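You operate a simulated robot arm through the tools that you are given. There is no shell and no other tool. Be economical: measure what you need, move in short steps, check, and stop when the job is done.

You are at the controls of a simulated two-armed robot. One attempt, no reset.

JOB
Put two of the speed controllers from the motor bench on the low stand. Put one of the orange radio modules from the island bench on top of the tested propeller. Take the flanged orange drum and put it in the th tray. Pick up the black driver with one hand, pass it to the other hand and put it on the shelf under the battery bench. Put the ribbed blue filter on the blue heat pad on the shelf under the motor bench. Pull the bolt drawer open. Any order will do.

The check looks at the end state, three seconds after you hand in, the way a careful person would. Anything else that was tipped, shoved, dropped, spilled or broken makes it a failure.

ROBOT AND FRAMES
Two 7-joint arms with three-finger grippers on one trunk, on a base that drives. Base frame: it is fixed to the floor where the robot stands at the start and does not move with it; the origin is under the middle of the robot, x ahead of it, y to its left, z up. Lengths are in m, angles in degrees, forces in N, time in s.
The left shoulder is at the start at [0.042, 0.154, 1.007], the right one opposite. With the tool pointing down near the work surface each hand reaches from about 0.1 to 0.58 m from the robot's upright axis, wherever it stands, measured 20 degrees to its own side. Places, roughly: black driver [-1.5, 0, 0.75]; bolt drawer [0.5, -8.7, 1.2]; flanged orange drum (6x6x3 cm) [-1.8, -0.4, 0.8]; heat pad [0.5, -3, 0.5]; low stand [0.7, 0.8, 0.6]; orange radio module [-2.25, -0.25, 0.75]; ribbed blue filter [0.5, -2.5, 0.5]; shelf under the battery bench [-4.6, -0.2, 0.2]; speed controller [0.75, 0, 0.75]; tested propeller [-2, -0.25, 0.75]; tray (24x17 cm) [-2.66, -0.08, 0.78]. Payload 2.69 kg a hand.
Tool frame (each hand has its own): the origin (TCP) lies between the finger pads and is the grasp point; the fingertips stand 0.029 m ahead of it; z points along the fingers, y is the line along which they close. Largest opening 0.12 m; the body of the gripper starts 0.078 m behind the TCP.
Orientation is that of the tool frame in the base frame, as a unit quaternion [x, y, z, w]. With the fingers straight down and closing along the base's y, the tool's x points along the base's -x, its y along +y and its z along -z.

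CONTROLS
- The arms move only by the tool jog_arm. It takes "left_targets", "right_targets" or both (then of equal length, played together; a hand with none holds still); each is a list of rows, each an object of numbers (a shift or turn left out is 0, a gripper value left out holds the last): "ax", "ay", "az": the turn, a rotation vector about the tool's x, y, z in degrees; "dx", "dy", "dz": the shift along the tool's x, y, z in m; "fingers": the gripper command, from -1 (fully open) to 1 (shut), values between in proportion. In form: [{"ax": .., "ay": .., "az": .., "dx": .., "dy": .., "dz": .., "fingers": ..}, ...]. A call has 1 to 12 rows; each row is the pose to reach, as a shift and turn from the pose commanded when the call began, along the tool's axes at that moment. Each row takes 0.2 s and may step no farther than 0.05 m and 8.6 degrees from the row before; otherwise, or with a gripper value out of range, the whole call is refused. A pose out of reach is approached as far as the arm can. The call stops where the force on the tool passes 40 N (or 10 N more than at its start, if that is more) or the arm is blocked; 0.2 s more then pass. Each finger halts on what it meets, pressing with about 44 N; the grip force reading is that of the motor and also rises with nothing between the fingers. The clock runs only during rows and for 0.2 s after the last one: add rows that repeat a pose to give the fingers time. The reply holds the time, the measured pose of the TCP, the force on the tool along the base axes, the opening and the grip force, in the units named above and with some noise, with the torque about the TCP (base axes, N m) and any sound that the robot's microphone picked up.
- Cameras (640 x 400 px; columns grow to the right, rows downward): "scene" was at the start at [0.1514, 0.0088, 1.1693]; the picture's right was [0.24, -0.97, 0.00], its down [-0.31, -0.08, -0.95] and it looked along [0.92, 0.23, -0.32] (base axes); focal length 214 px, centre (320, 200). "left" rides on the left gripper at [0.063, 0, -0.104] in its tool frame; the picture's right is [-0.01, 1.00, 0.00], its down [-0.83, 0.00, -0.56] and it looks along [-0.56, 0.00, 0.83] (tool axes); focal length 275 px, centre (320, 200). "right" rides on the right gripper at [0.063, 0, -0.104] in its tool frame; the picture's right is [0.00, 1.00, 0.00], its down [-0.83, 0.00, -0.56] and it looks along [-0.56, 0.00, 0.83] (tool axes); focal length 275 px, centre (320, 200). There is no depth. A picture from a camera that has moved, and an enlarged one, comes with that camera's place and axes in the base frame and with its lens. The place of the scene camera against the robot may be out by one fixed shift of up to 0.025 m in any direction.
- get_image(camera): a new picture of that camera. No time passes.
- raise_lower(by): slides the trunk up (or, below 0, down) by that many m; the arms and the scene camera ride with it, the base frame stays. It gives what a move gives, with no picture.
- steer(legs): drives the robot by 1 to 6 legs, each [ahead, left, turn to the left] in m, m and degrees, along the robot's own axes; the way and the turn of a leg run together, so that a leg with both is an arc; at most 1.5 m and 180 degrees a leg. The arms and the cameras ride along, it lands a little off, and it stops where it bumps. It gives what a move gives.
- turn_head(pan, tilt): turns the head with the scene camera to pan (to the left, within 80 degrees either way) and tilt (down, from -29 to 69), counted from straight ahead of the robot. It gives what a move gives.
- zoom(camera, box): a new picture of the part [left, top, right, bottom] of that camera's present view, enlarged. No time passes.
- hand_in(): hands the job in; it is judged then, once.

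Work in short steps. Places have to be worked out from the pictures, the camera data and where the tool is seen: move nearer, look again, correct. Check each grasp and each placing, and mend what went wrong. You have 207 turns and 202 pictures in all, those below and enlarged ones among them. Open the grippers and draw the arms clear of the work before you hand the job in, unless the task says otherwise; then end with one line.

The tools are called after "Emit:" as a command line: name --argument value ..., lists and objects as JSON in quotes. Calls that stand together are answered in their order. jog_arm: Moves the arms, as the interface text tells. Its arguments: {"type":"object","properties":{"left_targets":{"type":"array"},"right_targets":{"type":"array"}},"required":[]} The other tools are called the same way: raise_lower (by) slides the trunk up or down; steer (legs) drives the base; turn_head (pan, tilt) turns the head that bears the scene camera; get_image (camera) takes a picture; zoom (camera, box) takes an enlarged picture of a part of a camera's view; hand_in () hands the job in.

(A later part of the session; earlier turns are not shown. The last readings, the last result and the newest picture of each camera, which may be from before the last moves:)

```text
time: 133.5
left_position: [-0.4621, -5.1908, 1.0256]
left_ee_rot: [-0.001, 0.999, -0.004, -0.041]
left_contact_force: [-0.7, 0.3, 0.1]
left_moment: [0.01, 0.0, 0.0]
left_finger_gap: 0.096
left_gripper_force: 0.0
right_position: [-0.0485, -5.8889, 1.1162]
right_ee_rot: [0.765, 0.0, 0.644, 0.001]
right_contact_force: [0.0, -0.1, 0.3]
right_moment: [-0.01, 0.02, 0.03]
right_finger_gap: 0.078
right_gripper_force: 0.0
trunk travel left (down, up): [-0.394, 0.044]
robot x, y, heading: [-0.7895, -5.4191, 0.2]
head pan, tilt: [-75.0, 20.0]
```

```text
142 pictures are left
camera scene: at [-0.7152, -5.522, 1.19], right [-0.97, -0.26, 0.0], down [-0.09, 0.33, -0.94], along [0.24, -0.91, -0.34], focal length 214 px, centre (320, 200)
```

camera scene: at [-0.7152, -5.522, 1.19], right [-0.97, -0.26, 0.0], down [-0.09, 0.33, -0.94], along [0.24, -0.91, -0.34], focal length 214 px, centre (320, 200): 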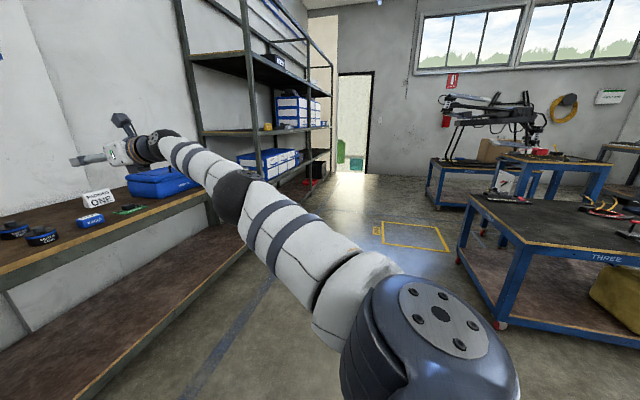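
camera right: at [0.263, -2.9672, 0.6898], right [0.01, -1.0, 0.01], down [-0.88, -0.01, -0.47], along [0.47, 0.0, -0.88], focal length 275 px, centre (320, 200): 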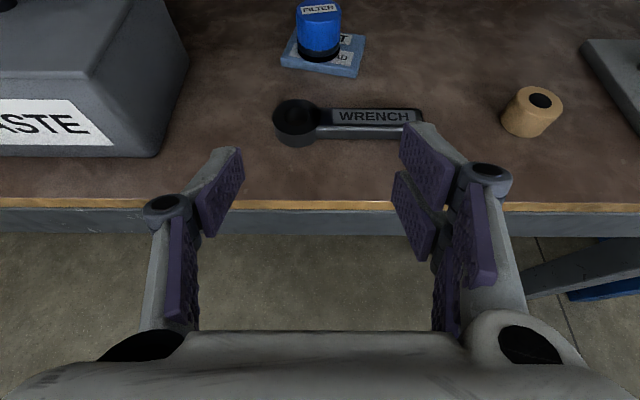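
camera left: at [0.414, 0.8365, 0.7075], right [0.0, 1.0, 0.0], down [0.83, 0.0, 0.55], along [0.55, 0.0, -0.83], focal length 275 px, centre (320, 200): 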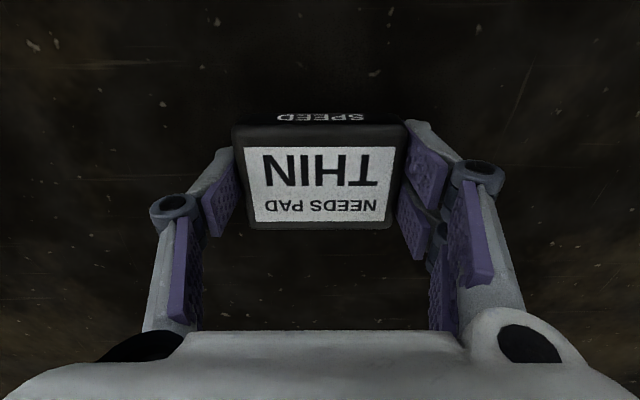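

The racks with blue drawers are ahead on the left. Continue 2.6 m.

Emit:
steer --legs '[[0.0, -1.45, 0], [0, -1.2, 0]]'

Emit:
turn_head --pan -25 --tilt 10

Emit:
get_image --camera "scene"

```text
time: 153.9
left_position: [-0.4753, -7.8473, 1.0249]
left_ee_rot: [0.001, 0.999, -0.004, -0.041]
left_contact_force: [0.4, 0.0, -0.5]
left_moment: [-0.03, -0.02, -0.02]
left_finger_gap: 0.0958
left_gripper_force: 0.0
right_position: [-0.0648, -8.5452, 1.117]
right_ee_rot: [0.765, -0.002, 0.644, 0.002]
right_contact_force: [0.0, 0.2, -0.1]
right_moment: [-0.03, 0.01, 0.02]
right_finger_gap: 0.078
right_gripper_force: 0.1
trunk travel left (down, up): [-0.394, 0.044]
robot x, y, heading: [-0.7999, -8.0702, -0.2]
head pan, tilt: [-75.0, 20.0]
```

```text
time: 155.1
left_position: [-0.4751, -7.8464, 1.0252]
left_ee_rot: [0.002, 0.999, -0.003, -0.042]
left_contact_force: [0.4, -1.0, -0.3]
left_moment: [0.0, 0.0, -0.01]
left_finger_gap: 0.0959
left_gripper_force: 0.1
right_position: [-0.0659, -8.5438, 1.1168]
right_ee_rot: [0.765, -0.002, 0.644, 0.003]
right_contact_force: [-0.4, 0.4, 0.5]
right_moment: [-0.02, -0.01, 0.02]
right_finger_gap: 0.0778
right_gripper_force: 0.1
trunk travel left (down, up): [-0.394, 0.044]
robot x, y, heading: [-0.802, -8.0716, -0.2]
head pan, tilt: [-25.0, 10.0]
```

```text
141 pictures are left
camera scene: at [-0.6691, -8.1259, 1.2063], right [-0.43, -0.9, 0.0], down [-0.16, 0.07, -0.98], along [0.89, -0.42, -0.17], focal length 214 px, centre (320, 200)
```

scene: 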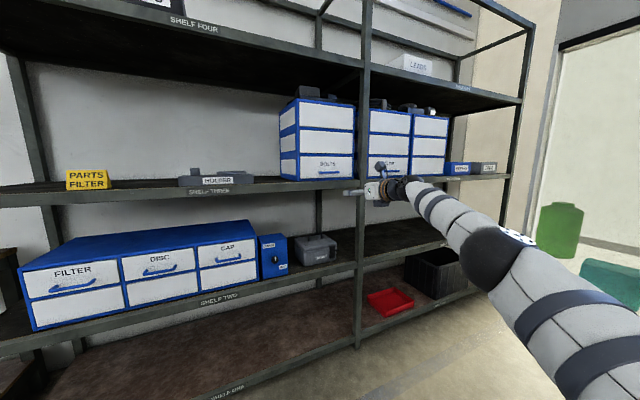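

The cabinet on shelf three has a drawer labelled BOLTS. Zooming to inspect.

Emit:
zoom --camera "scene" --box '[260, 80, 460, 205]'

Emit:
get_image --camera "right"

```text
3.20 times, centred on (360, 142) of scene
camera zoom: at [-0.6691, -8.1259, 1.2063], right [-0.43, -0.9, 0.0], down [-0.16, 0.07, -0.98], along [0.89, -0.42, -0.17], focal length 686 px, centre (192, 384)
```

zoom: 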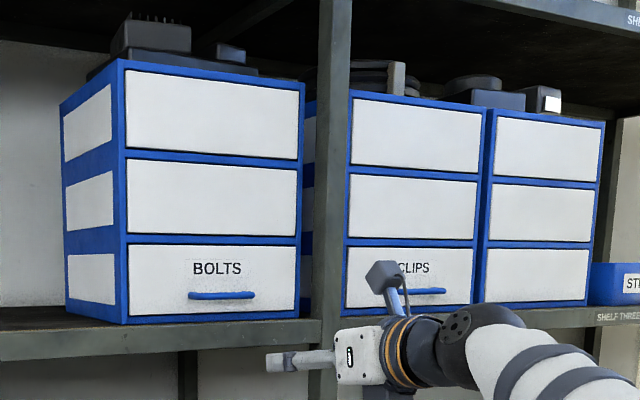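

```text
139 pictures are left
camera right: at [-0.1568, -8.5443, 1.1967], right [-0.01, -1.0, 0.01], down [-0.69, 0.0, -0.72], along [0.72, -0.01, -0.69], focal length 275 px, centre (320, 200)
```

right: 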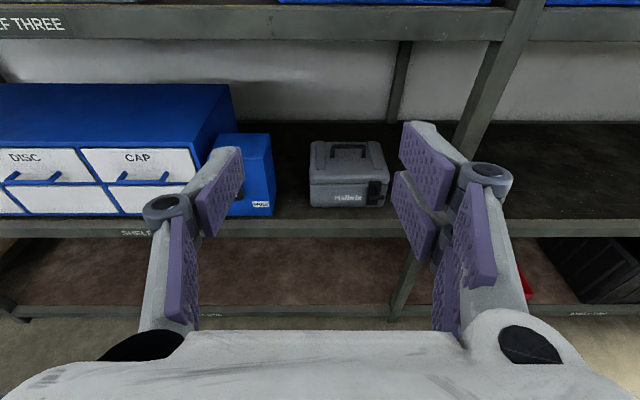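

The BOLTS drawer has a horizontal bar handle at about (0.43, -8.7, 1.15). I'll level the right tool and roll it 90° so the fingers close vertically on the bar.

Emit:
jog_arm --right_targets '[{"ay": 5}, {"ay": 10}]'

Emit:
jog_arm --right_targets '[{"az": -8}, {"az": -16}, {"az": -24}, {"az": -32}, {"az": -40}, {"az": -48}, {"az": -56}, {"az": -64}, {"az": -72}, {"az": -80}, {"az": -88}, {"az": -90}]'

Emit:
get_image --camera "scene"

Emit:
get_image --camera "right"

```text
time: 155.7
left_position: [-0.4753, -7.847, 1.026]
left_ee_rot: [0.001, 0.999, -0.004, -0.04]
left_contact_force: [-0.3, 0.9, -0.1]
left_moment: [0.05, -0.01, 0.01]
left_finger_gap: 0.0957
left_gripper_force: 0.1
right_position: [-0.0645, -8.544, 1.1163]
right_ee_rot: [0.705, -0.001, 0.709, 0.002]
right_contact_force: [0.5, 0.4, -0.4]
right_moment: [-0.02, -0.01, 0.03]
right_finger_gap: 0.078
right_gripper_force: 0.1
trunk travel left (down, up): [-0.394, 0.044]
robot x, y, heading: [-0.798, -8.073, -0.4]
head pan, tilt: [-25.0, 10.0]
```

```text
time: 158.3
left_position: [-0.476, -7.8461, 1.0251]
left_ee_rot: [0.002, 0.999, -0.004, -0.041]
left_contact_force: [0.0, 0.2, -0.5]
left_moment: [0.03, -0.03, 0.0]
left_finger_gap: 0.0959
left_gripper_force: 0.1
right_position: [-0.0657, -8.5459, 1.117]
right_ee_rot: [0.5, 0.498, 0.499, 0.503]
right_contact_force: [0.6, -0.1, 0.0]
right_moment: [0.02, 0.03, -0.02]
right_finger_gap: 0.0777
right_gripper_force: 0.0
trunk travel left (down, up): [-0.394, 0.044]
robot x, y, heading: [-0.8008, -8.0744, -0.3]
head pan, tilt: [-25.0, 10.0]
```

```text
138 pictures are left
camera scene: at [-0.6691, -8.1258, 1.2063], right [-0.43, -0.9, 0.0], down [-0.16, 0.07, -0.98], along [0.89, -0.42, -0.17], focal length 214 px, centre (320, 200)
```

scene: 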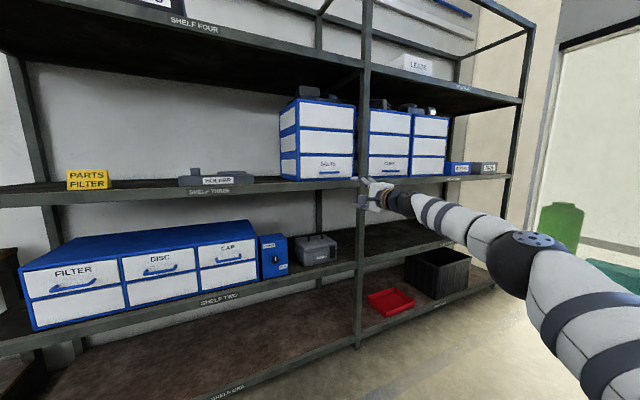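

```text
137 pictures are left
camera right: at [-0.1689, -8.4818, 1.116], right [0.0, 0.01, 1.0], down [-0.56, -0.83, 0.0], along [0.83, -0.56, 0.01], focal length 275 px, centre (320, 200)
```

right: 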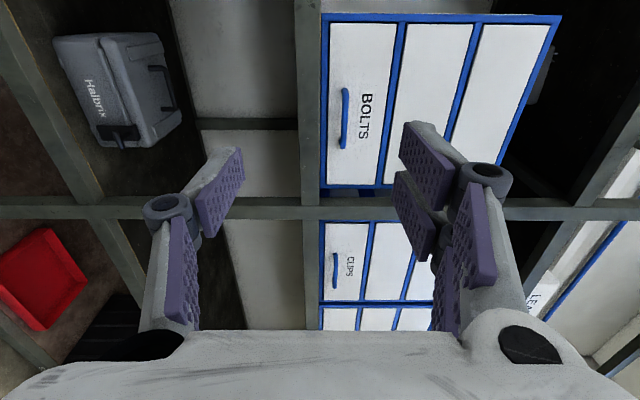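

Two views put the handle at about (0.28..0.4, -8.62, 1.16). I'll drive right 0.08 and ahead 0.1, raise 0.04 and re-triangulate.

Emit:
raise_lower --by 0.043

Emit:
steer --legs '[[0.1, -0.08, 0]]'

Emit:
get_image --camera "right"

```text
time: 159.1
left_position: [-0.4755, -7.8452, 1.0675]
left_ee_rot: [0.002, 0.999, -0.003, -0.042]
left_contact_force: [0.2, 0.3, -0.4]
left_moment: [-0.02, 0.01, 0.01]
left_finger_gap: 0.096
left_gripper_force: 0.1
right_position: [-0.093, -8.544, 1.2246]
right_ee_rot: [0.476, 0.474, 0.522, 0.525]
right_contact_force: [0.4, -0.2, -0.1]
right_moment: [0.01, -0.06, -0.02]
right_finger_gap: 0.0782
right_gripper_force: 0.0
trunk travel left (down, up): [-0.437, 0.001]
robot x, y, heading: [-0.7993, -8.0697, -0.4]
head pan, tilt: [-25.0, 10.0]
```

```text
time: 160.4
left_position: [-0.3756, -7.9267, 1.0677]
left_ee_rot: [0.001, 0.999, -0.003, -0.04]
left_contact_force: [0.5, 0.5, 0.4]
left_moment: [0.0, 0.02, 0.01]
left_finger_gap: 0.0964
left_gripper_force: 0.0
right_position: [0.0054, -8.6256, 1.227]
right_ee_rot: [0.477, 0.474, 0.521, 0.526]
right_contact_force: [0.5, 0.3, -0.7]
right_moment: [0.0, 0.0, 0.02]
right_finger_gap: 0.0778
right_gripper_force: 0.1
trunk travel left (down, up): [-0.437, 0.001]
robot x, y, heading: [-0.7021, -8.1563, -0.4]
head pan, tilt: [-25.0, 10.0]
```

```text
136 pictures are left
camera right: at [-0.0973, -8.5615, 1.2154], right [-0.1, 0.01, 1.0], down [-0.56, -0.83, -0.05], along [0.82, -0.56, 0.08], focal length 275 px, centre (320, 200)
```

right: 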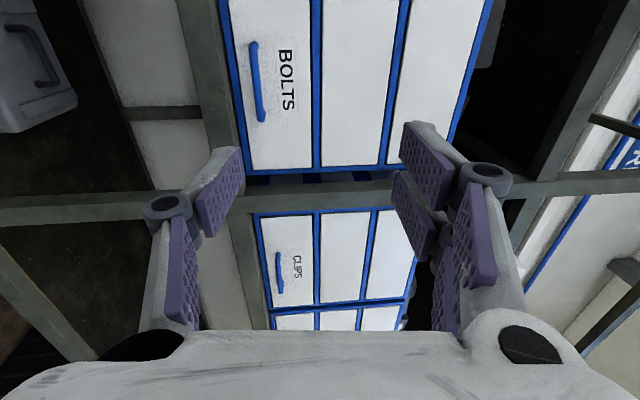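

The handle triangulates to (0.327, -8.639, 1.165). I'll level the tool and drop it to that height, then check.

Emit:
jog_arm --right_targets '[{"ax": 3, "dy": -0.03, "dx": -0.007}, {"ax": 5.5, "dy": -0.063, "dx": -0.013}]'

Emit:
get_image --camera "right"

```text
time: 161.0
left_position: [-0.3757, -7.9259, 1.0674]
left_ee_rot: [0.001, 0.999, -0.003, -0.041]
left_contact_force: [-0.1, 0.1, 0.3]
left_moment: [0.02, 0.03, 0.0]
left_finger_gap: 0.096
left_gripper_force: 0.1
right_position: [0.0102, -8.6357, 1.163]
right_ee_rot: [0.502, 0.498, 0.498, 0.502]
right_contact_force: [0.6, -0.1, 0.2]
right_moment: [0.0, -0.06, 0.03]
right_finger_gap: 0.078
right_gripper_force: 0.1
trunk travel left (down, up): [-0.437, 0.001]
robot x, y, heading: [-0.7012, -8.154, -0.1]
head pan, tilt: [-25.0, 10.0]
```

```text
135 pictures are left
camera right: at [-0.0931, -8.5718, 1.1625], right [0.0, 0.01, 1.0], down [-0.56, -0.83, 0.0], along [0.83, -0.56, 0.0], focal length 275 px, centre (320, 200)
```

right: 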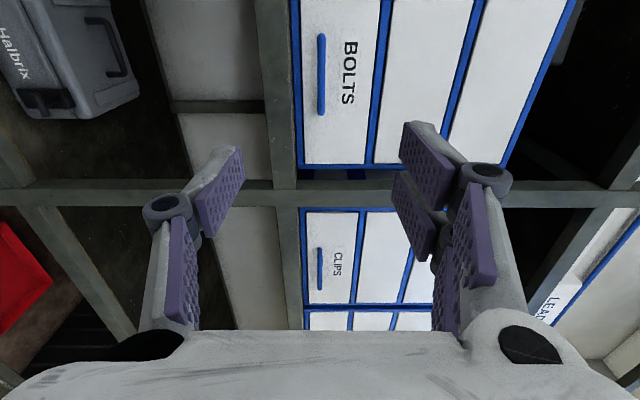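

The handle is level with the hand. I'll narrow the fingers to 4.5 cm and drive ahead 0.24.

Emit:
jog_arm --right_targets '[{"fingers": 0.25}, {"fingers": 0.25}]'

Emit:
steer --legs '[[0.24, 0, 0]]'

Emit:
get_image --camera "right"

Emit:
zoom --camera "scene" --box '[300, 120, 500, 245]'

```text
time: 161.6
left_position: [-0.3764, -7.9263, 1.0686]
left_ee_rot: [0.002, 0.999, -0.004, -0.042]
left_contact_force: [0.5, 0.3, -0.4]
left_moment: [-0.01, -0.01, -0.01]
left_finger_gap: 0.096
left_gripper_force: 0.1
right_position: [0.0102, -8.6353, 1.1641]
right_ee_rot: [0.501, 0.498, 0.499, 0.502]
right_contact_force: [0.6, 0.1, -0.1]
right_moment: [-0.01, 0.01, -0.01]
right_finger_gap: 0.0451
right_gripper_force: 0.1
trunk travel left (down, up): [-0.437, 0.001]
robot x, y, heading: [-0.6993, -8.1531, -0.5]
head pan, tilt: [-25.0, 10.0]
```

```text
time: 163.4
left_position: [-0.1352, -7.9274, 1.0683]
left_ee_rot: [0.001, 0.999, -0.004, -0.041]
left_contact_force: [1.1, 0.7, -0.8]
left_moment: [0.0, 0.0, 0.01]
left_finger_gap: 0.096
left_gripper_force: 0.0
right_position: [0.2507, -8.6358, 1.1642]
right_ee_rot: [0.501, 0.498, 0.499, 0.502]
right_contact_force: [0.3, -0.8, 0.1]
right_moment: [0.02, -0.03, -0.02]
right_finger_gap: 0.0447
right_gripper_force: 0.0
trunk travel left (down, up): [-0.437, 0.001]
robot x, y, heading: [-0.4583, -8.1517, -0.2]
head pan, tilt: [-25.0, 10.0]
```

```text
134 pictures are left
camera right: at [0.1477, -8.5717, 1.1632], right [0.0, 0.01, 1.0], down [-0.56, -0.83, 0.0], along [0.83, -0.56, 0.0], focal length 275 px, centre (320, 200)
```

right: 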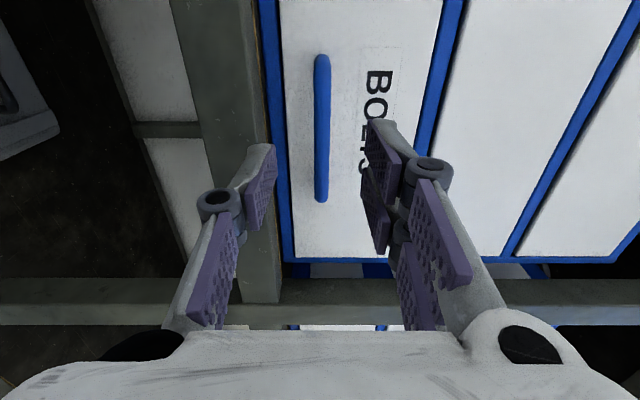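

```text
3.20 times, centred on (400, 182) of scene
camera zoom: at [-0.3772, -8.2064, 1.2533], right [-0.43, -0.9, 0.0], down [-0.16, 0.07, -0.98], along [0.89, -0.42, -0.17], focal length 686 px, centre (64, 256)
```

zoom: 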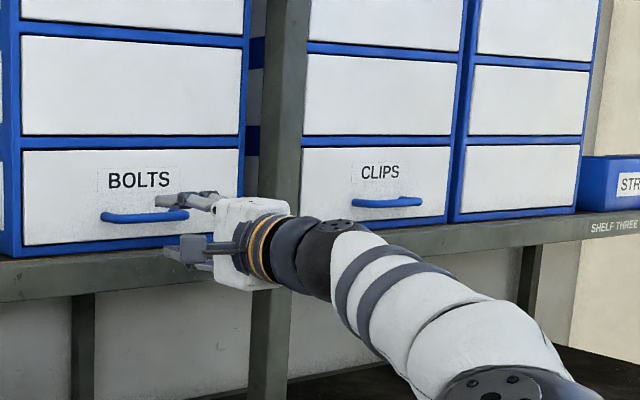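

Refined handle position: x≈0.363, y≈-8.647. Drive ahead 0.085 and slightly right.

Emit:
steer --legs '[[0.085, -0.01, 0]]'

Emit:
get_image --camera "right"

Emit:
zoom --camera "scene" --box '[300, 120, 500, 245]'

```text
time: 164.5
left_position: [-0.0519, -7.9376, 1.0689]
left_ee_rot: [0.002, 0.999, -0.003, -0.04]
left_contact_force: [-0.1, -0.3, -0.9]
left_moment: [0.01, -0.01, 0.06]
left_finger_gap: 0.0959
left_gripper_force: 0.0
right_position: [0.3352, -8.6453, 1.1638]
right_ee_rot: [0.502, 0.498, 0.498, 0.502]
right_contact_force: [0.0, 0.1, -0.6]
right_moment: [0.01, -0.01, 0.0]
right_finger_gap: 0.0449
right_gripper_force: 0.1
trunk travel left (down, up): [-0.437, 0.001]
robot x, y, heading: [-0.3749, -8.1627, -0.4]
head pan, tilt: [-25.0, 10.0]
```

```text
132 pictures are left
camera right: at [0.2311, -8.5822, 1.1633], right [0.0, 0.01, 1.0], down [-0.56, -0.83, 0.0], along [0.83, -0.56, 0.0], focal length 275 px, centre (320, 200)
```

right: 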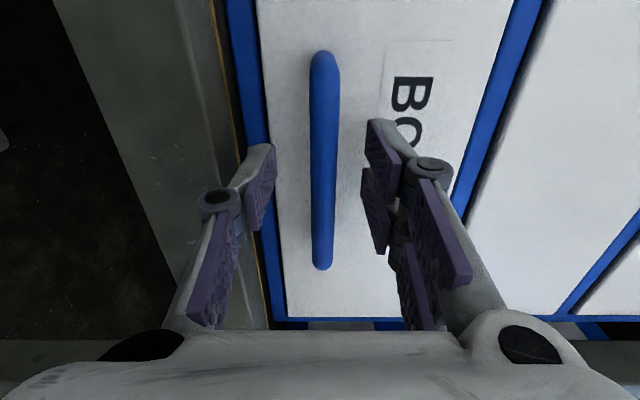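

```text
3.20 times, centred on (400, 182) of scene
camera zoom: at [-0.2935, -8.2166, 1.2534], right [-0.43, -0.9, 0.0], down [-0.16, 0.07, -0.98], along [0.89, -0.42, -0.17], focal length 686 px, centre (64, 256)
```

zoom: 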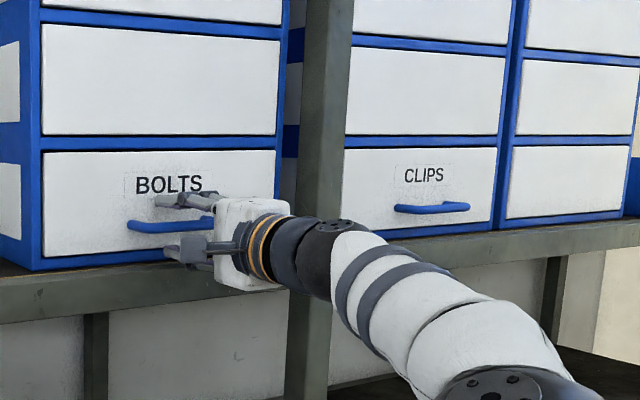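

The bar is at x≈0.37; advance 0.022 more and close the fingers on it.

Emit:
steer --legs '[[0.024, 0, 0]]'

Emit:
jog_arm --right_targets '[{"fingers": 1}, {"fingers": 1}, {"fingers": 1}]'

Emit:
get_image --camera "right"

```text
time: 165.4
left_position: [-0.035, -7.9365, 1.069]
left_ee_rot: [0.002, 0.999, -0.003, -0.04]
left_contact_force: [-0.5, -0.2, 0.0]
left_moment: [0.02, 0.02, -0.04]
left_finger_gap: 0.0958
left_gripper_force: 0.0
right_position: [0.3475, -8.6464, 1.1672]
right_ee_rot: [0.5, 0.499, 0.5, 0.501]
right_contact_force: [-17.2, 6.2, 0.1]
right_moment: [-0.1, -0.25, 0.15]
right_finger_gap: 0.0473
right_gripper_force: 1.3
trunk travel left (down, up): [-0.437, 0.001]
robot x, y, heading: [-0.3583, -8.1619, -0.4]
head pan, tilt: [-25.0, 10.0]
stopped in leg 1: the force on the tool passed its limit at 98 N (the readings are from after the stop); the commanded pose is now the measured one
```

```text
time: 166.2
left_position: [-0.0349, -7.9379, 1.0695]
left_ee_rot: [0.003, 0.999, -0.003, -0.04]
left_contact_force: [0.6, -0.1, 0.5]
left_moment: [-0.03, 0.02, 0.0]
left_finger_gap: 0.096
left_gripper_force: 0.1
right_position: [0.3491, -8.6481, 1.1665]
right_ee_rot: [0.501, 0.498, 0.499, 0.502]
right_contact_force: [-15.2, -0.4, 1.1]
right_moment: [0.01, 0.0, 0.02]
right_finger_gap: 0.01
right_gripper_force: 37.6
trunk travel left (down, up): [-0.437, 0.001]
robot x, y, heading: [-0.3574, -8.164, -0.4]
head pan, tilt: [-25.0, 10.0]
```

```text
130 pictures are left
camera right: at [0.2454, -8.5849, 1.1649], right [0.0, 0.0, 1.0], down [-0.56, -0.83, 0.0], along [0.83, -0.56, 0.01], focal length 275 px, centre (320, 200)
```

right: 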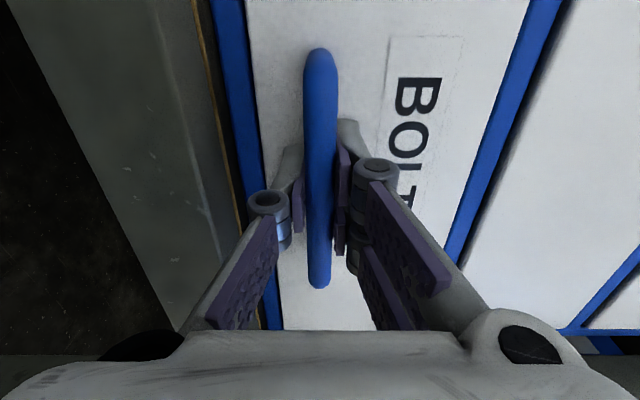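

The bar is gripped (1 cm thick). Pull back 0.12.

Emit:
steer --legs '[[-0.12, 0, 0]]'

Emit:
get_image --camera "scene"

Emit:
get_image --camera "right"

```text
time: 167.4
left_position: [-0.1527, -7.9383, 1.0692]
left_ee_rot: [0.002, 0.999, -0.003, -0.039]
left_contact_force: [-0.3, 0.4, -0.7]
left_moment: [0.01, 0.0, -0.02]
left_finger_gap: 0.096
left_gripper_force: 0.0
right_position: [0.2326, -8.6471, 1.165]
right_ee_rot: [0.5, 0.498, 0.5, 0.501]
right_contact_force: [1.4, -10.4, 11.3]
right_moment: [-0.05, 0.11, -0.34]
right_finger_gap: 0.0102
right_gripper_force: 37.1
trunk travel left (down, up): [-0.437, 0.001]
robot x, y, heading: [-0.4806, -8.1575, -0.3]
head pan, tilt: [-25.0, 10.0]
```

```text
129 pictures are left
camera scene: at [-0.3952, -8.2169, 1.2535], right [-0.43, -0.9, 0.0], down [-0.16, 0.07, -0.98], along [0.89, -0.42, -0.17], focal length 214 px, centre (320, 200)
```

scene: 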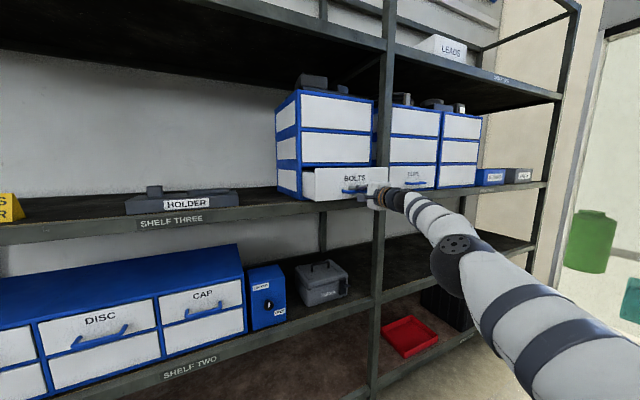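

```text
128 pictures are left
camera right: at [0.1273, -8.5848, 1.1648], right [0.0, 0.0, 1.0], down [-0.56, -0.83, 0.0], along [0.83, -0.56, 0.01], focal length 275 px, centre (320, 200)
```

right: 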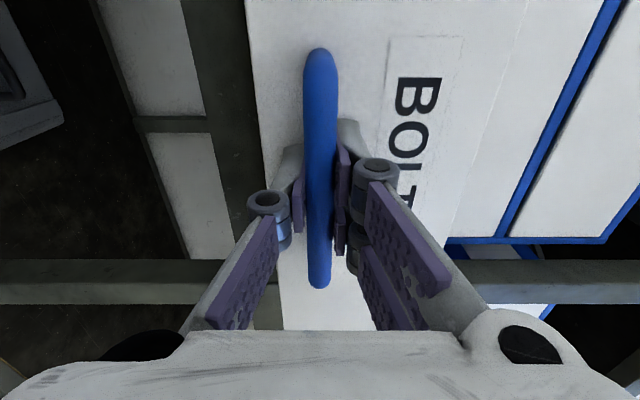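

The drawer is coming out (~0.115). Pull another 0.05.

Emit:
steer --legs '[[-0.05, 0, 0]]'

Emit:
get_image --camera "scene"

```text
time: 168.3
left_position: [-0.2032, -7.9372, 1.0686]
left_ee_rot: [0.002, 0.999, -0.003, -0.04]
left_contact_force: [-0.8, -0.6, 0.1]
left_moment: [-0.01, -0.01, 0.03]
left_finger_gap: 0.0958
left_gripper_force: 0.1
right_position: [0.1827, -8.6487, 1.1653]
right_ee_rot: [0.501, 0.497, 0.499, 0.503]
right_contact_force: [1.8, -6.6, 6.7]
right_moment: [-0.06, 0.11, -0.49]
right_finger_gap: 0.0102
right_gripper_force: 38.0
trunk travel left (down, up): [-0.437, 0.001]
robot x, y, heading: [-0.5265, -8.1639, -0.1]
head pan, tilt: [-25.0, 10.0]
```

```text
127 pictures are left
camera scene: at [-0.4443, -8.2162, 1.2535], right [-0.43, -0.9, 0.0], down [-0.16, 0.07, -0.98], along [0.89, -0.42, -0.17], focal length 214 px, centre (320, 200)
```

scene: 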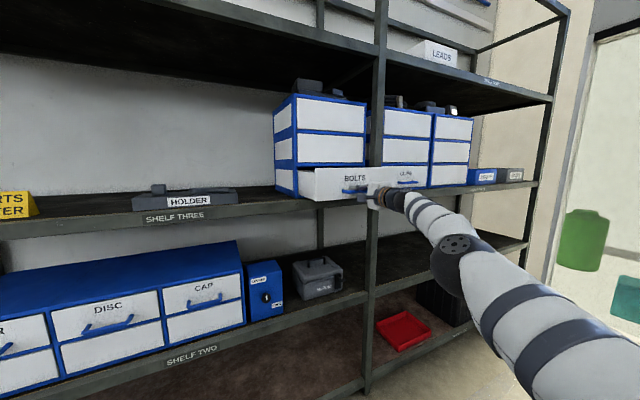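

The drawer is open about 16.5 cm. Release and back away straight.

Emit:
jog_arm --right_targets '[{"fingers": 0.25}, {"fingers": 0.25}]'

Emit:
steer --legs '[[-0.3, 0, 0]]'

Emit:
get_image --camera "scene"

```text
time: 168.9
left_position: [-0.2012, -7.9381, 1.0674]
left_ee_rot: [0.003, 0.999, -0.003, -0.041]
left_contact_force: [-0.4, 0.0, -0.4]
left_moment: [0.01, -0.04, 0.0]
left_finger_gap: 0.0959
left_gripper_force: 0.0
right_position: [0.1825, -8.6475, 1.1652]
right_ee_rot: [0.501, 0.498, 0.499, 0.502]
right_contact_force: [0.4, -1.1, 0.2]
right_moment: [0.04, -0.04, 0.0]
right_finger_gap: 0.045
right_gripper_force: 0.0
trunk travel left (down, up): [-0.437, 0.001]
robot x, y, heading: [-0.5285, -8.1617, -0.1]
head pan, tilt: [-25.0, 10.0]
```

```text
time: 171.0
left_position: [-0.5027, -7.9345, 1.0679]
left_ee_rot: [0.001, 0.999, -0.003, -0.041]
left_contact_force: [-0.1, -0.5, 0.7]
left_moment: [-0.03, -0.01, 0.03]
left_finger_gap: 0.0958
left_gripper_force: 0.2
right_position: [-0.1162, -8.6445, 1.1648]
right_ee_rot: [0.5, 0.499, 0.5, 0.502]
right_contact_force: [-0.3, -0.4, -0.2]
right_moment: [0.02, 0.04, -0.03]
right_finger_gap: 0.045
right_gripper_force: 0.0
trunk travel left (down, up): [-0.437, 0.001]
robot x, y, heading: [-0.8225, -8.1621, -0.2]
head pan, tilt: [-25.0, 10.0]
```

```text
126 pictures are left
camera scene: at [-0.7439, -8.2142, 1.2534], right [-0.43, -0.9, 0.0], down [-0.16, 0.07, -0.98], along [0.89, -0.42, -0.17], focal length 214 px, centre (320, 200)
```

scene: 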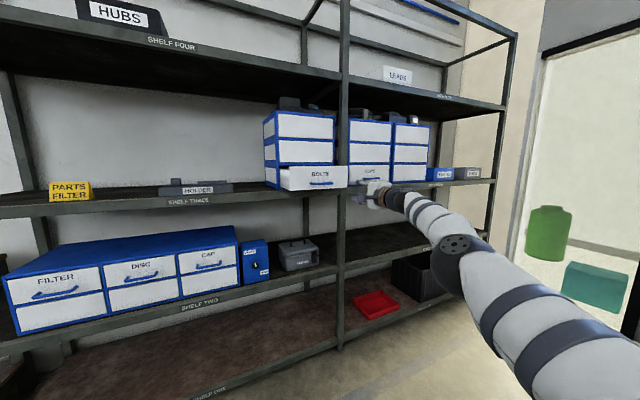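

The drawer is open. Now fold the right arm back to a compact tool-down pose before the long drive.

Emit:
jog_arm --right_targets '[{"az": -8}, {"az": -16}, {"az": -24}, {"az": -32}, {"az": -40}, {"az": -48}, {"az": -56}, {"az": -64}, {"az": -72}, {"az": -80}, {"az": -88}, {"az": -90}]'

Emit:
jog_arm --right_targets '[{"ay": 8, "dz": -0.03, "dy": 0.016}, {"ay": 16, "dz": -0.06, "dy": 0.032}, {"ay": 24, "dz": -0.09, "dy": 0.048}, {"ay": 32, "dz": -0.12, "dy": 0.064}, {"ay": 40, "dz": -0.15, "dy": 0.08}, {"ay": 48, "dz": -0.18, "dy": 0.096}, {"ay": 56, "dz": -0.21, "dy": 0.112}, {"ay": 64, "dz": -0.24, "dy": 0.128}, {"ay": 72, "dz": -0.27, "dy": 0.144}, {"ay": 80, "dz": -0.3, "dy": 0.16}, {"ay": 87, "dz": -0.33, "dy": 0.18}, {"ay": 90, "dz": -0.35, "dy": 0.2}]'

Emit:
turn_head --pan 75 --tilt 20

Emit:
get_image --camera "scene"

```text
time: 173.6
left_position: [-0.5019, -7.9357, 1.0681]
left_ee_rot: [0.001, 0.999, -0.003, -0.042]
left_contact_force: [0.4, -0.2, 0.1]
left_moment: [0.0, -0.01, 0.01]
left_finger_gap: 0.0962
left_gripper_force: 0.1
right_position: [-0.1168, -8.6449, 1.1646]
right_ee_rot: [-0.001, 0.706, -0.001, 0.708]
right_contact_force: [-0.3, -0.7, -0.5]
right_moment: [-0.02, 0.0, 0.01]
right_finger_gap: 0.0451
right_gripper_force: 0.0
trunk travel left (down, up): [-0.437, 0.001]
robot x, y, heading: [-0.8272, -8.1593, -0.4]
head pan, tilt: [-25.0, 10.0]
```

```text
time: 176.2
left_position: [-0.5032, -7.9346, 1.0692]
left_ee_rot: [0.001, 0.999, -0.003, -0.041]
left_contact_force: [0.4, -0.7, -0.5]
left_moment: [0.02, 0.01, 0.01]
left_finger_gap: 0.0962
left_gripper_force: 0.0
right_position: [-0.4661, -8.4418, 1.1649]
right_ee_rot: [0.001, 1.0, 0.0, 0.001]
right_contact_force: [-0.2, -0.6, -0.4]
right_moment: [-0.04, -0.02, 0.05]
right_finger_gap: 0.0453
right_gripper_force: 0.0
trunk travel left (down, up): [-0.437, 0.001]
robot x, y, heading: [-0.8275, -8.1579, -0.1]
head pan, tilt: [-25.0, 10.0]
```

```text
time: 177.9
left_position: [-0.5015, -7.9356, 1.0685]
left_ee_rot: [0.001, 0.999, -0.004, -0.041]
left_contact_force: [0.4, 0.6, 0.0]
left_moment: [-0.01, 0.01, -0.01]
left_finger_gap: 0.0962
left_gripper_force: 0.2
right_position: [-0.4649, -8.443, 1.1655]
right_ee_rot: [0.001, 1.0, 0.0, 0.001]
right_contact_force: [0.1, 0.5, -0.6]
right_moment: [0.03, 0.01, 0.0]
right_finger_gap: 0.0449
right_gripper_force: 0.0
trunk travel left (down, up): [-0.437, 0.001]
robot x, y, heading: [-0.8257, -8.1625, -0.2]
head pan, tilt: [75.0, 20.0]
```

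```text
125 pictures are left
camera scene: at [-0.8031, -8.0848, 1.2371], right [0.96, -0.26, 0.0], down [-0.09, -0.33, -0.94], along [0.25, 0.91, -0.34], focal length 214 px, centre (320, 200)
```

scene: 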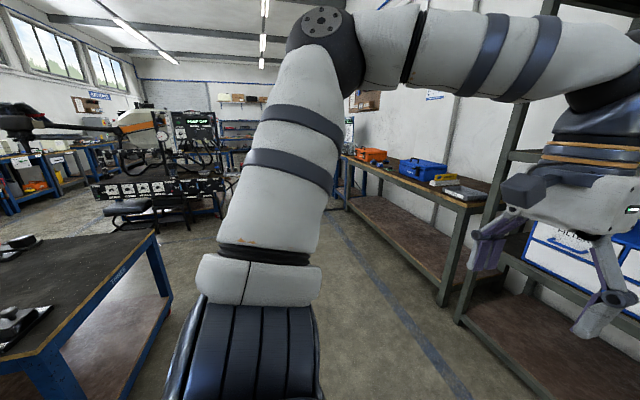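

Drive back along the same line to y≈-2.5.

Emit:
steer --legs '[[0.02, 1.42, 0], [0, 1.42, 0], [0, 1.42, 0], [0, 1.42, 0]]'

Emit:
get_image --camera "scene"

```text
time: 221.0
left_position: [-0.4639, -2.2641, 1.0678]
left_ee_rot: [0.006, 0.999, -0.003, -0.04]
left_contact_force: [-0.4, 0.3, -0.7]
left_moment: [0.02, 0.01, -0.01]
left_finger_gap: 0.0962
left_gripper_force: 0.0
right_position: [-0.4316, -2.7717, 1.1648]
right_ee_rot: [0.006, 1.0, 0.0, 0.001]
right_contact_force: [0.5, 0.4, -0.1]
right_moment: [0.01, -0.01, 0.02]
right_finger_gap: 0.0451
right_gripper_force: 0.0
trunk travel left (down, up): [-0.437, 0.001]
robot x, y, heading: [-0.7897, -2.4852, -0.8]
head pan, tilt: [75.0, 20.0]
```

```text
124 pictures are left
camera scene: at [-0.766, -2.4101, 1.2371], right [0.96, -0.27, 0.0], down [-0.09, -0.33, -0.94], along [0.26, 0.9, -0.34], focal length 214 px, centre (320, 200)
```

scene: 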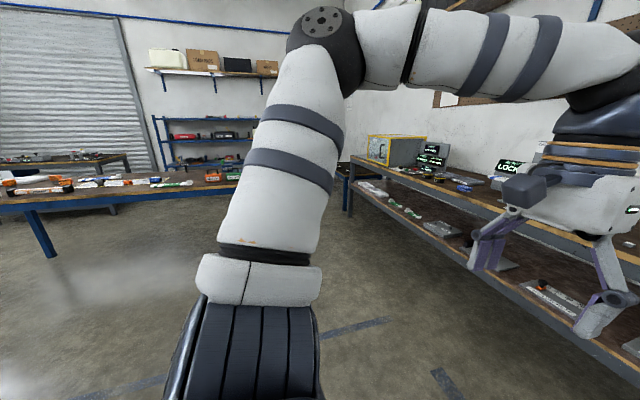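

The island bench is to the left. Turn 90° left to face it and look.

Emit:
steer --legs '[[0, 0.3, 90.8]]'

Emit:
turn_head --pan 30 --tilt 15

Emit:
get_image --camera "scene"

```text
time: 225.2
left_position: [-1.2078, -1.9705, 1.0682]
left_ee_rot: [0.707, -0.706, 0.031, 0.026]
left_contact_force: [-0.2, 0.8, -0.2]
left_moment: [0.0, -0.05, 0.01]
left_finger_gap: 0.0962
left_gripper_force: 0.0
right_position: [-0.6983, -1.9319, 1.1651]
right_ee_rot: [0.707, -0.707, -0.001, 0.0]
right_contact_force: [0.3, 0.9, -0.4]
right_moment: [-0.02, -0.03, 0.04]
right_finger_gap: 0.0451
right_gripper_force: 0.0
trunk travel left (down, up): [-0.437, 0.001]
robot x, y, heading: [-0.9782, -2.2939, 90.0]
head pan, tilt: [75.0, 20.0]
cut short: leg 1
```

```text
time: 226.4
left_position: [-1.207, -1.9704, 1.0674]
left_ee_rot: [0.708, -0.705, 0.031, 0.027]
left_contact_force: [-0.1, -0.2, 0.2]
left_moment: [-0.02, -0.01, 0.02]
left_finger_gap: 0.096
left_gripper_force: 0.1
right_position: [-0.6994, -1.9312, 1.1643]
right_ee_rot: [0.708, -0.707, 0.0, -0.001]
right_contact_force: [-0.3, -0.2, 0.1]
right_moment: [0.0, 0.01, 0.02]
right_finger_gap: 0.045
right_gripper_force: 0.1
trunk travel left (down, up): [-0.437, 0.001]
robot x, y, heading: [-0.9787, -2.2968, 89.9]
head pan, tilt: [30.0, 15.0]
```

```text
123 pictures are left
camera scene: at [-1.0296, -2.2249, 1.2452], right [0.87, 0.5, 0.0], down [0.13, -0.22, -0.97], along [-0.48, 0.84, -0.26], focal length 214 px, centre (320, 200)
```

scene: 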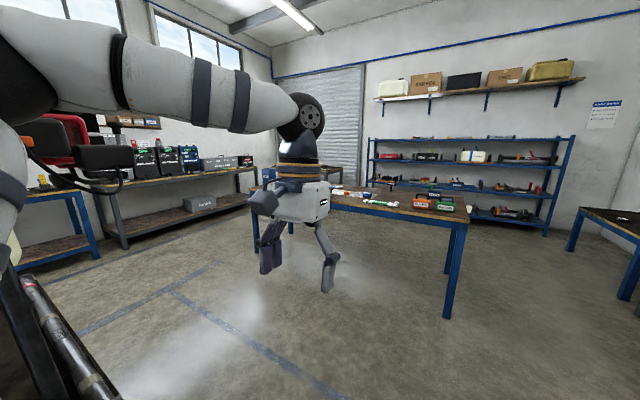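

I'm facing the island; its right-front leg is near (-0.87, -0.55). Move forward and left and look closer.

Emit:
steer --legs '[[0.7, 0, 0], [0.2, 0.6, 0]]'

Emit:
turn_head --pan 10 --tilt 25

Emit:
get_image --camera "scene"

```text
time: 234.9
left_position: [-1.8091, -1.0733, 1.069]
left_ee_rot: [-0.705, 0.708, -0.031, -0.026]
left_contact_force: [-0.3, 0.7, -0.4]
left_moment: [-0.06, -0.03, -0.02]
left_finger_gap: 0.0959
left_gripper_force: 0.1
right_position: [-1.3004, -1.0374, 1.1651]
right_ee_rot: [-0.706, 0.708, 0.001, 0.001]
right_contact_force: [-0.4, -0.9, 0.6]
right_moment: [-0.02, -0.01, -0.03]
right_finger_gap: 0.0448
right_gripper_force: 0.1
trunk travel left (down, up): [-0.437, 0.001]
robot x, y, heading: [-1.5854, -1.4017, 89.5]
head pan, tilt: [30.0, 15.0]
```

```text
time: 235.7
left_position: [-1.808, -1.0723, 1.0672]
left_ee_rot: [-0.706, 0.708, -0.03, -0.028]
left_contact_force: [-0.6, -0.5, 0.7]
left_moment: [0.04, 0.01, 0.0]
left_finger_gap: 0.0961
left_gripper_force: 0.0
right_position: [-1.3002, -1.0381, 1.1634]
right_ee_rot: [-0.706, 0.708, 0.001, 0.001]
right_contact_force: [0.6, 0.0, 0.9]
right_moment: [-0.03, 0.01, -0.01]
right_finger_gap: 0.0449
right_gripper_force: 0.1
trunk travel left (down, up): [-0.437, 0.001]
robot x, y, heading: [-1.5828, -1.4005, 89.8]
head pan, tilt: [10.0, 25.0]
```

```text
122 pictures are left
camera scene: at [-1.6011, -1.3191, 1.229], right [0.99, 0.17, 0.0], down [0.07, -0.42, -0.91], along [-0.15, 0.89, -0.42], focal length 214 px, centre (320, 200)
```

scene: 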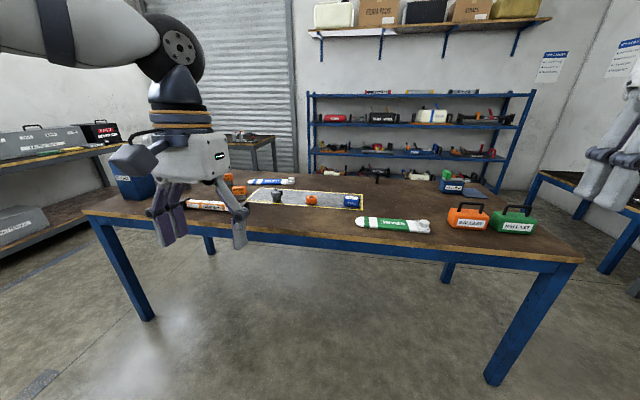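

Emit:
zoom --camera "scene" --box '[60, 150, 340, 260]'

Emit:
zoom --camera "scene" --box '[300, 140, 580, 280]'

```text
2.29 times, centred on (200, 205) of scene
camera zoom: at [-1.6011, -1.3191, 1.229], right [0.99, 0.17, 0.0], down [0.07, -0.42, -0.91], along [-0.15, 0.89, -0.42], focal length 490 px, centre (594, 189)
```

zoom: 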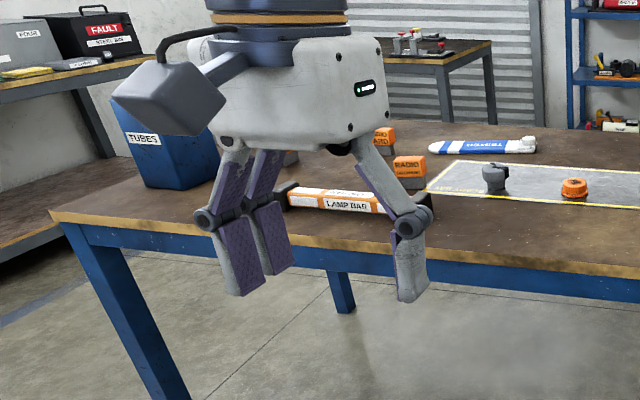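

```text
2.29 times, centred on (440, 210) of scene
camera zoom: at [-1.6011, -1.3191, 1.229], right [0.99, 0.17, 0.0], down [0.07, -0.42, -0.91], along [-0.15, 0.89, -0.42], focal length 490 px, centre (46, 177)
```

zoom: 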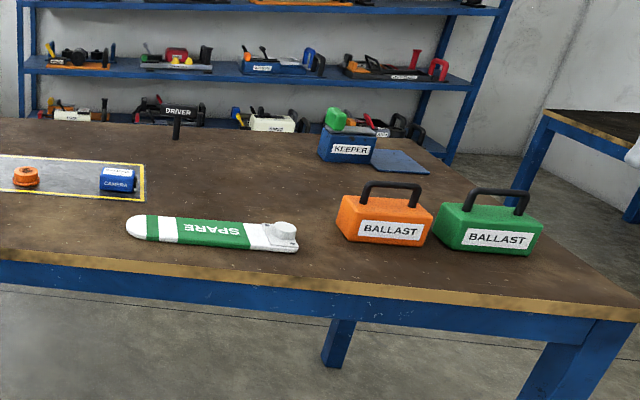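

The drum is near (-1.81, -0.36), the radios near (-2.26, -0.26), the tested propeller behind them and the DRIVER near (-1.45, 0.05). I'll drive left for a closer look at the left end and the trays.

Emit:
steer --legs '[[0, 0.65, 0], [0.3, 0, 0]]'

Emit:
turn_head --pan 0 --tilt 35

Emit:
get_image --camera "scene"

Emit:
get_image --camera "left"

```text
time: 242.8
left_position: [-2.4567, -0.7722, 1.0681]
left_ee_rot: [0.707, -0.706, 0.032, 0.026]
left_contact_force: [-0.2, 0.7, -0.1]
left_moment: [0.0, 0.0, -0.02]
left_finger_gap: 0.0959
left_gripper_force: 0.0
right_position: [-1.9488, -0.7353, 1.164]
right_ee_rot: [0.707, -0.707, 0.0, -0.001]
right_contact_force: [0.2, -0.2, 0.0]
right_moment: [0.0, -0.04, -0.01]
right_finger_gap: 0.045
right_gripper_force: 0.0
trunk travel left (down, up): [-0.437, 0.001]
robot x, y, heading: [-2.2324, -1.0966, 89.6]
head pan, tilt: [10.0, 25.0]
```

```text
time: 243.5
left_position: [-2.4576, -0.7721, 1.0668]
left_ee_rot: [-0.706, 0.707, -0.031, -0.026]
left_contact_force: [-0.2, 0.2, 0.9]
left_moment: [-0.01, 0.02, 0.01]
left_finger_gap: 0.0959
left_gripper_force: 0.1
right_position: [-1.9483, -0.7358, 1.1638]
right_ee_rot: [0.707, -0.707, -0.001, -0.001]
right_contact_force: [1.2, 0.1, -0.5]
right_moment: [0.03, 0.03, 0.01]
right_finger_gap: 0.0448
right_gripper_force: 0.0
trunk travel left (down, up): [-0.437, 0.001]
robot x, y, heading: [-2.2298, -1.1004, 89.7]
head pan, tilt: [0.0, 35.0]
```

```text
119 pictures are left
camera scene: at [-2.2331, -1.0209, 1.2133], right [1.0, 0.0, 0.0], down [0.0, -0.57, -0.82], along [0.0, 0.82, -0.57], focal length 214 px, centre (320, 200)
```

scene: 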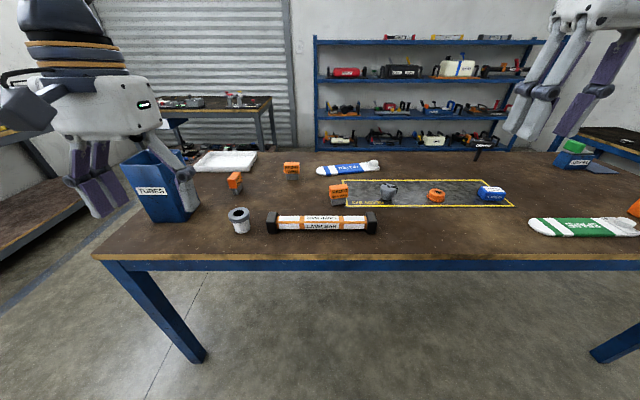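

```text
118 pictures are left
camera left: at [-2.4582, -0.8268, 1.1776], right [-1.0, 0.0, -0.01], down [0.0, 0.87, 0.49], along [0.01, 0.49, -0.87], focal length 275 px, centre (320, 200)
```

left: 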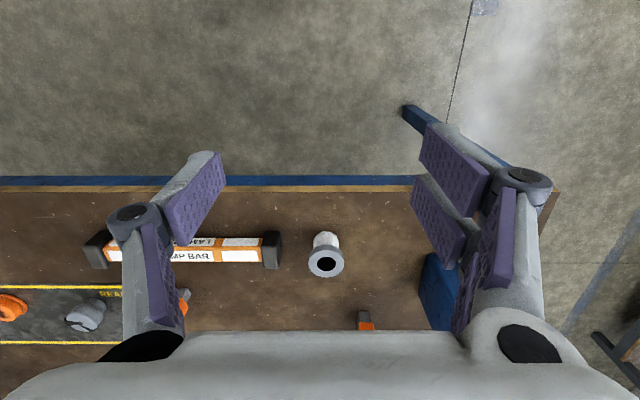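

Emit:
zoom --camera "scene" --box '[170, 135, 410, 245]'

Emit:
zoom --camera "scene" --box '[310, 140, 640, 245]'

```text
2.67 times, centred on (290, 190) of scene
camera zoom: at [-2.2331, -1.0209, 1.2133], right [1.0, 0.0, 0.0], down [0.0, -0.57, -0.82], along [0.0, 0.82, -0.57], focal length 572 px, centre (400, 227)
```

zoom: 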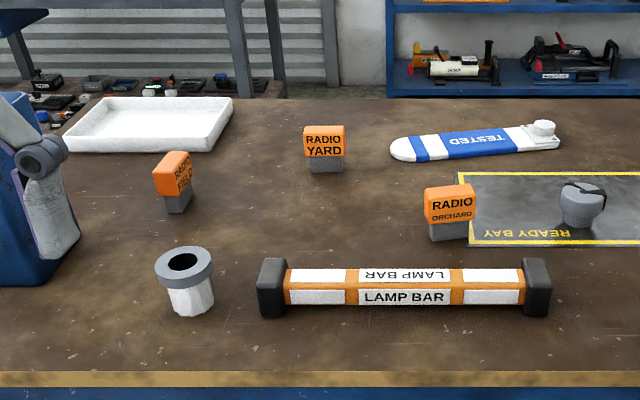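

```text
1.94 times, centred on (475, 192) of scene
camera zoom: at [-2.2331, -1.0209, 1.2133], right [1.0, 0.0, 0.0], down [0.0, -0.57, -0.82], along [0.0, 0.82, -0.57], focal length 416 px, centre (19, 214)
```

zoom: 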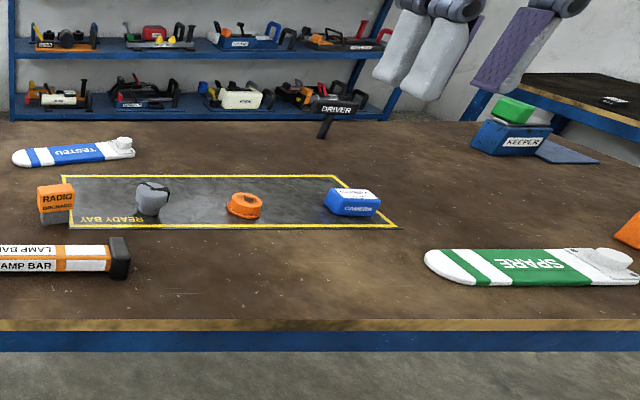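

I have the layout: READY BAY with the drum, TESTED propeller (-2.10, -0.10), RADIO modules (YARD at (-2.35, -0.2)), white tray at the back left, DRIVER at the back. The bench spans y -0.63..0.12. I'll pick the drum from the front with the right hand, so drive closer.

Emit:
steer --legs '[[0, -0.27, 0], [0.22, 0, 0]]'

Emit:
get_image --camera "right"

Emit:
turn_head --pan 0 --tilt 65

Emit:
get_image --camera "scene"

```text
time: 247.4
left_position: [-2.1885, -0.5546, 1.0686]
left_ee_rot: [-0.706, 0.707, -0.03, -0.027]
left_contact_force: [-0.1, -0.1, -0.7]
left_moment: [-0.05, 0.01, -0.01]
left_finger_gap: 0.0963
left_gripper_force: 0.0
right_position: [-1.6779, -0.5162, 1.1649]
right_ee_rot: [-0.707, 0.708, 0.001, 0.001]
right_contact_force: [-0.1, 0.8, -0.4]
right_moment: [-0.01, 0.01, -0.06]
right_finger_gap: 0.045
right_gripper_force: 0.1
trunk travel left (down, up): [-0.437, 0.001]
robot x, y, heading: [-1.9595, -0.8765, 89.8]
head pan, tilt: [0.0, 35.0]
```

```text
115 pictures are left
camera right: at [-1.6784, -0.5791, 1.2687], right [-1.0, 0.0, 0.0], down [0.0, 0.83, 0.56], along [0.0, 0.56, -0.83], focal length 275 px, centre (320, 200)
```

right: 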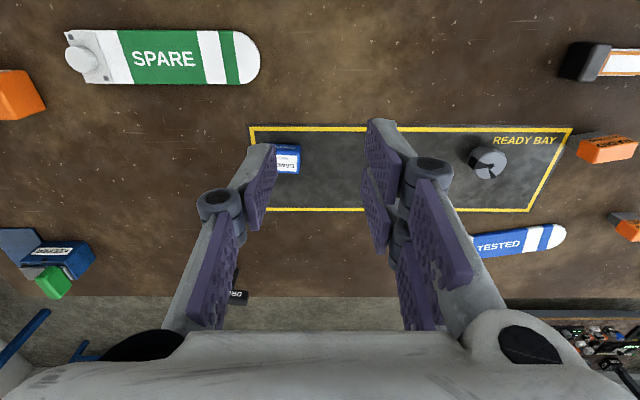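

```text
time: 248.4
left_position: [-2.1871, -0.5537, 1.0677]
left_ee_rot: [-0.706, 0.707, -0.031, -0.027]
left_contact_force: [0.4, 0.8, -0.2]
left_moment: [0.0, -0.01, 0.03]
left_finger_gap: 0.096
left_gripper_force: 0.0
right_position: [-1.6786, -0.5164, 1.1647]
right_ee_rot: [0.707, -0.707, -0.001, -0.001]
right_contact_force: [0.6, 0.5, -0.8]
right_moment: [0.03, -0.03, -0.03]
right_finger_gap: 0.045
right_gripper_force: 0.2
trunk travel left (down, up): [-0.437, 0.001]
robot x, y, heading: [-1.9631, -0.8802, 89.9]
head pan, tilt: [0.0, 65.0]
```

```text
114 pictures are left
camera scene: at [-1.9631, -0.8291, 1.1734], right [1.0, 0.0, 0.0], down [0.0, -0.91, -0.42], along [0.0, 0.42, -0.91], focal length 214 px, centre (320, 200)
```

scene: 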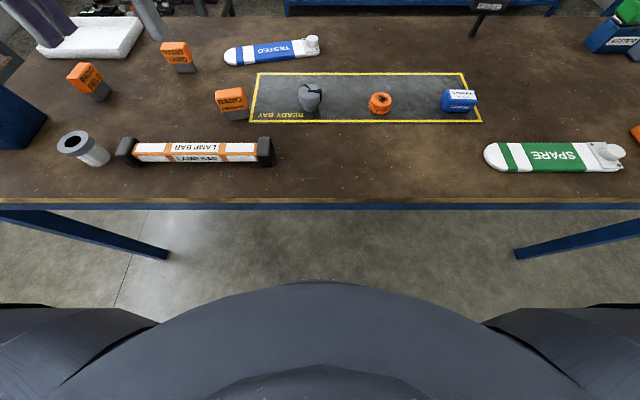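

The bench top comes out at z≈0.77. I'll move the right hand over the drum at about (-1.82, -0.38) with fingers open and look.

Emit:
jog_arm --right_targets '[{"dy": 0.035, "dx": -0.03, "fingers": -1}, {"dy": 0.07, "dx": -0.06}, {"dy": 0.105, "dx": -0.09}, {"dy": 0.14, "dx": -0.12, "dz": 0.01}, {"dy": 0.14, "dx": -0.12, "dz": 0.05}, {"dy": 0.14, "dx": -0.12, "dz": 0.09}, {"dy": 0.14, "dx": -0.12, "dz": 0.13}]'

Emit:
get_image --camera "right"

```text
time: 250.0
left_position: [-2.187, -0.5527, 1.0681]
left_ee_rot: [0.707, -0.706, 0.031, 0.027]
left_contact_force: [-0.6, 0.3, 0.3]
left_moment: [0.01, 0.01, -0.01]
left_finger_gap: 0.0961
left_gripper_force: 0.0
right_position: [-1.8176, -0.3949, 1.0345]
right_ee_rot: [-0.707, 0.707, 0.001, 0.001]
right_contact_force: [-0.5, -0.4, -0.3]
right_moment: [-0.03, 0.0, 0.01]
right_finger_gap: 0.1199
right_gripper_force: 0.0
right hand out of reach, approached as far as the arm can: row 4
trunk travel left (down, up): [-0.437, 0.001]
robot x, y, heading: [-1.9612, -0.8785, 90.0]
head pan, tilt: [0.0, 65.0]
```

```text
113 pictures are left
camera right: at [-1.8182, -0.4584, 1.1376], right [-1.0, 0.0, 0.0], down [0.0, 0.83, 0.56], along [0.0, 0.56, -0.83], focal length 275 px, centre (320, 200)
```

right: 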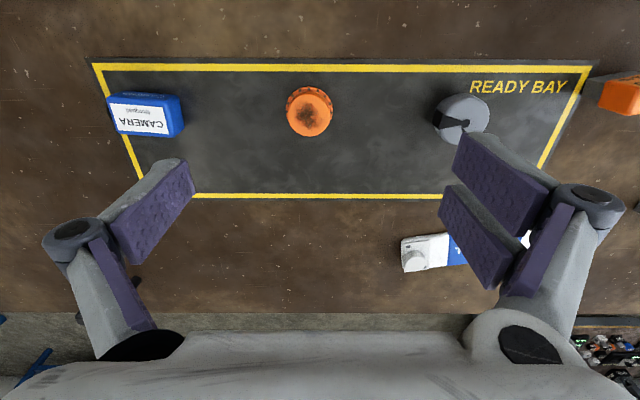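

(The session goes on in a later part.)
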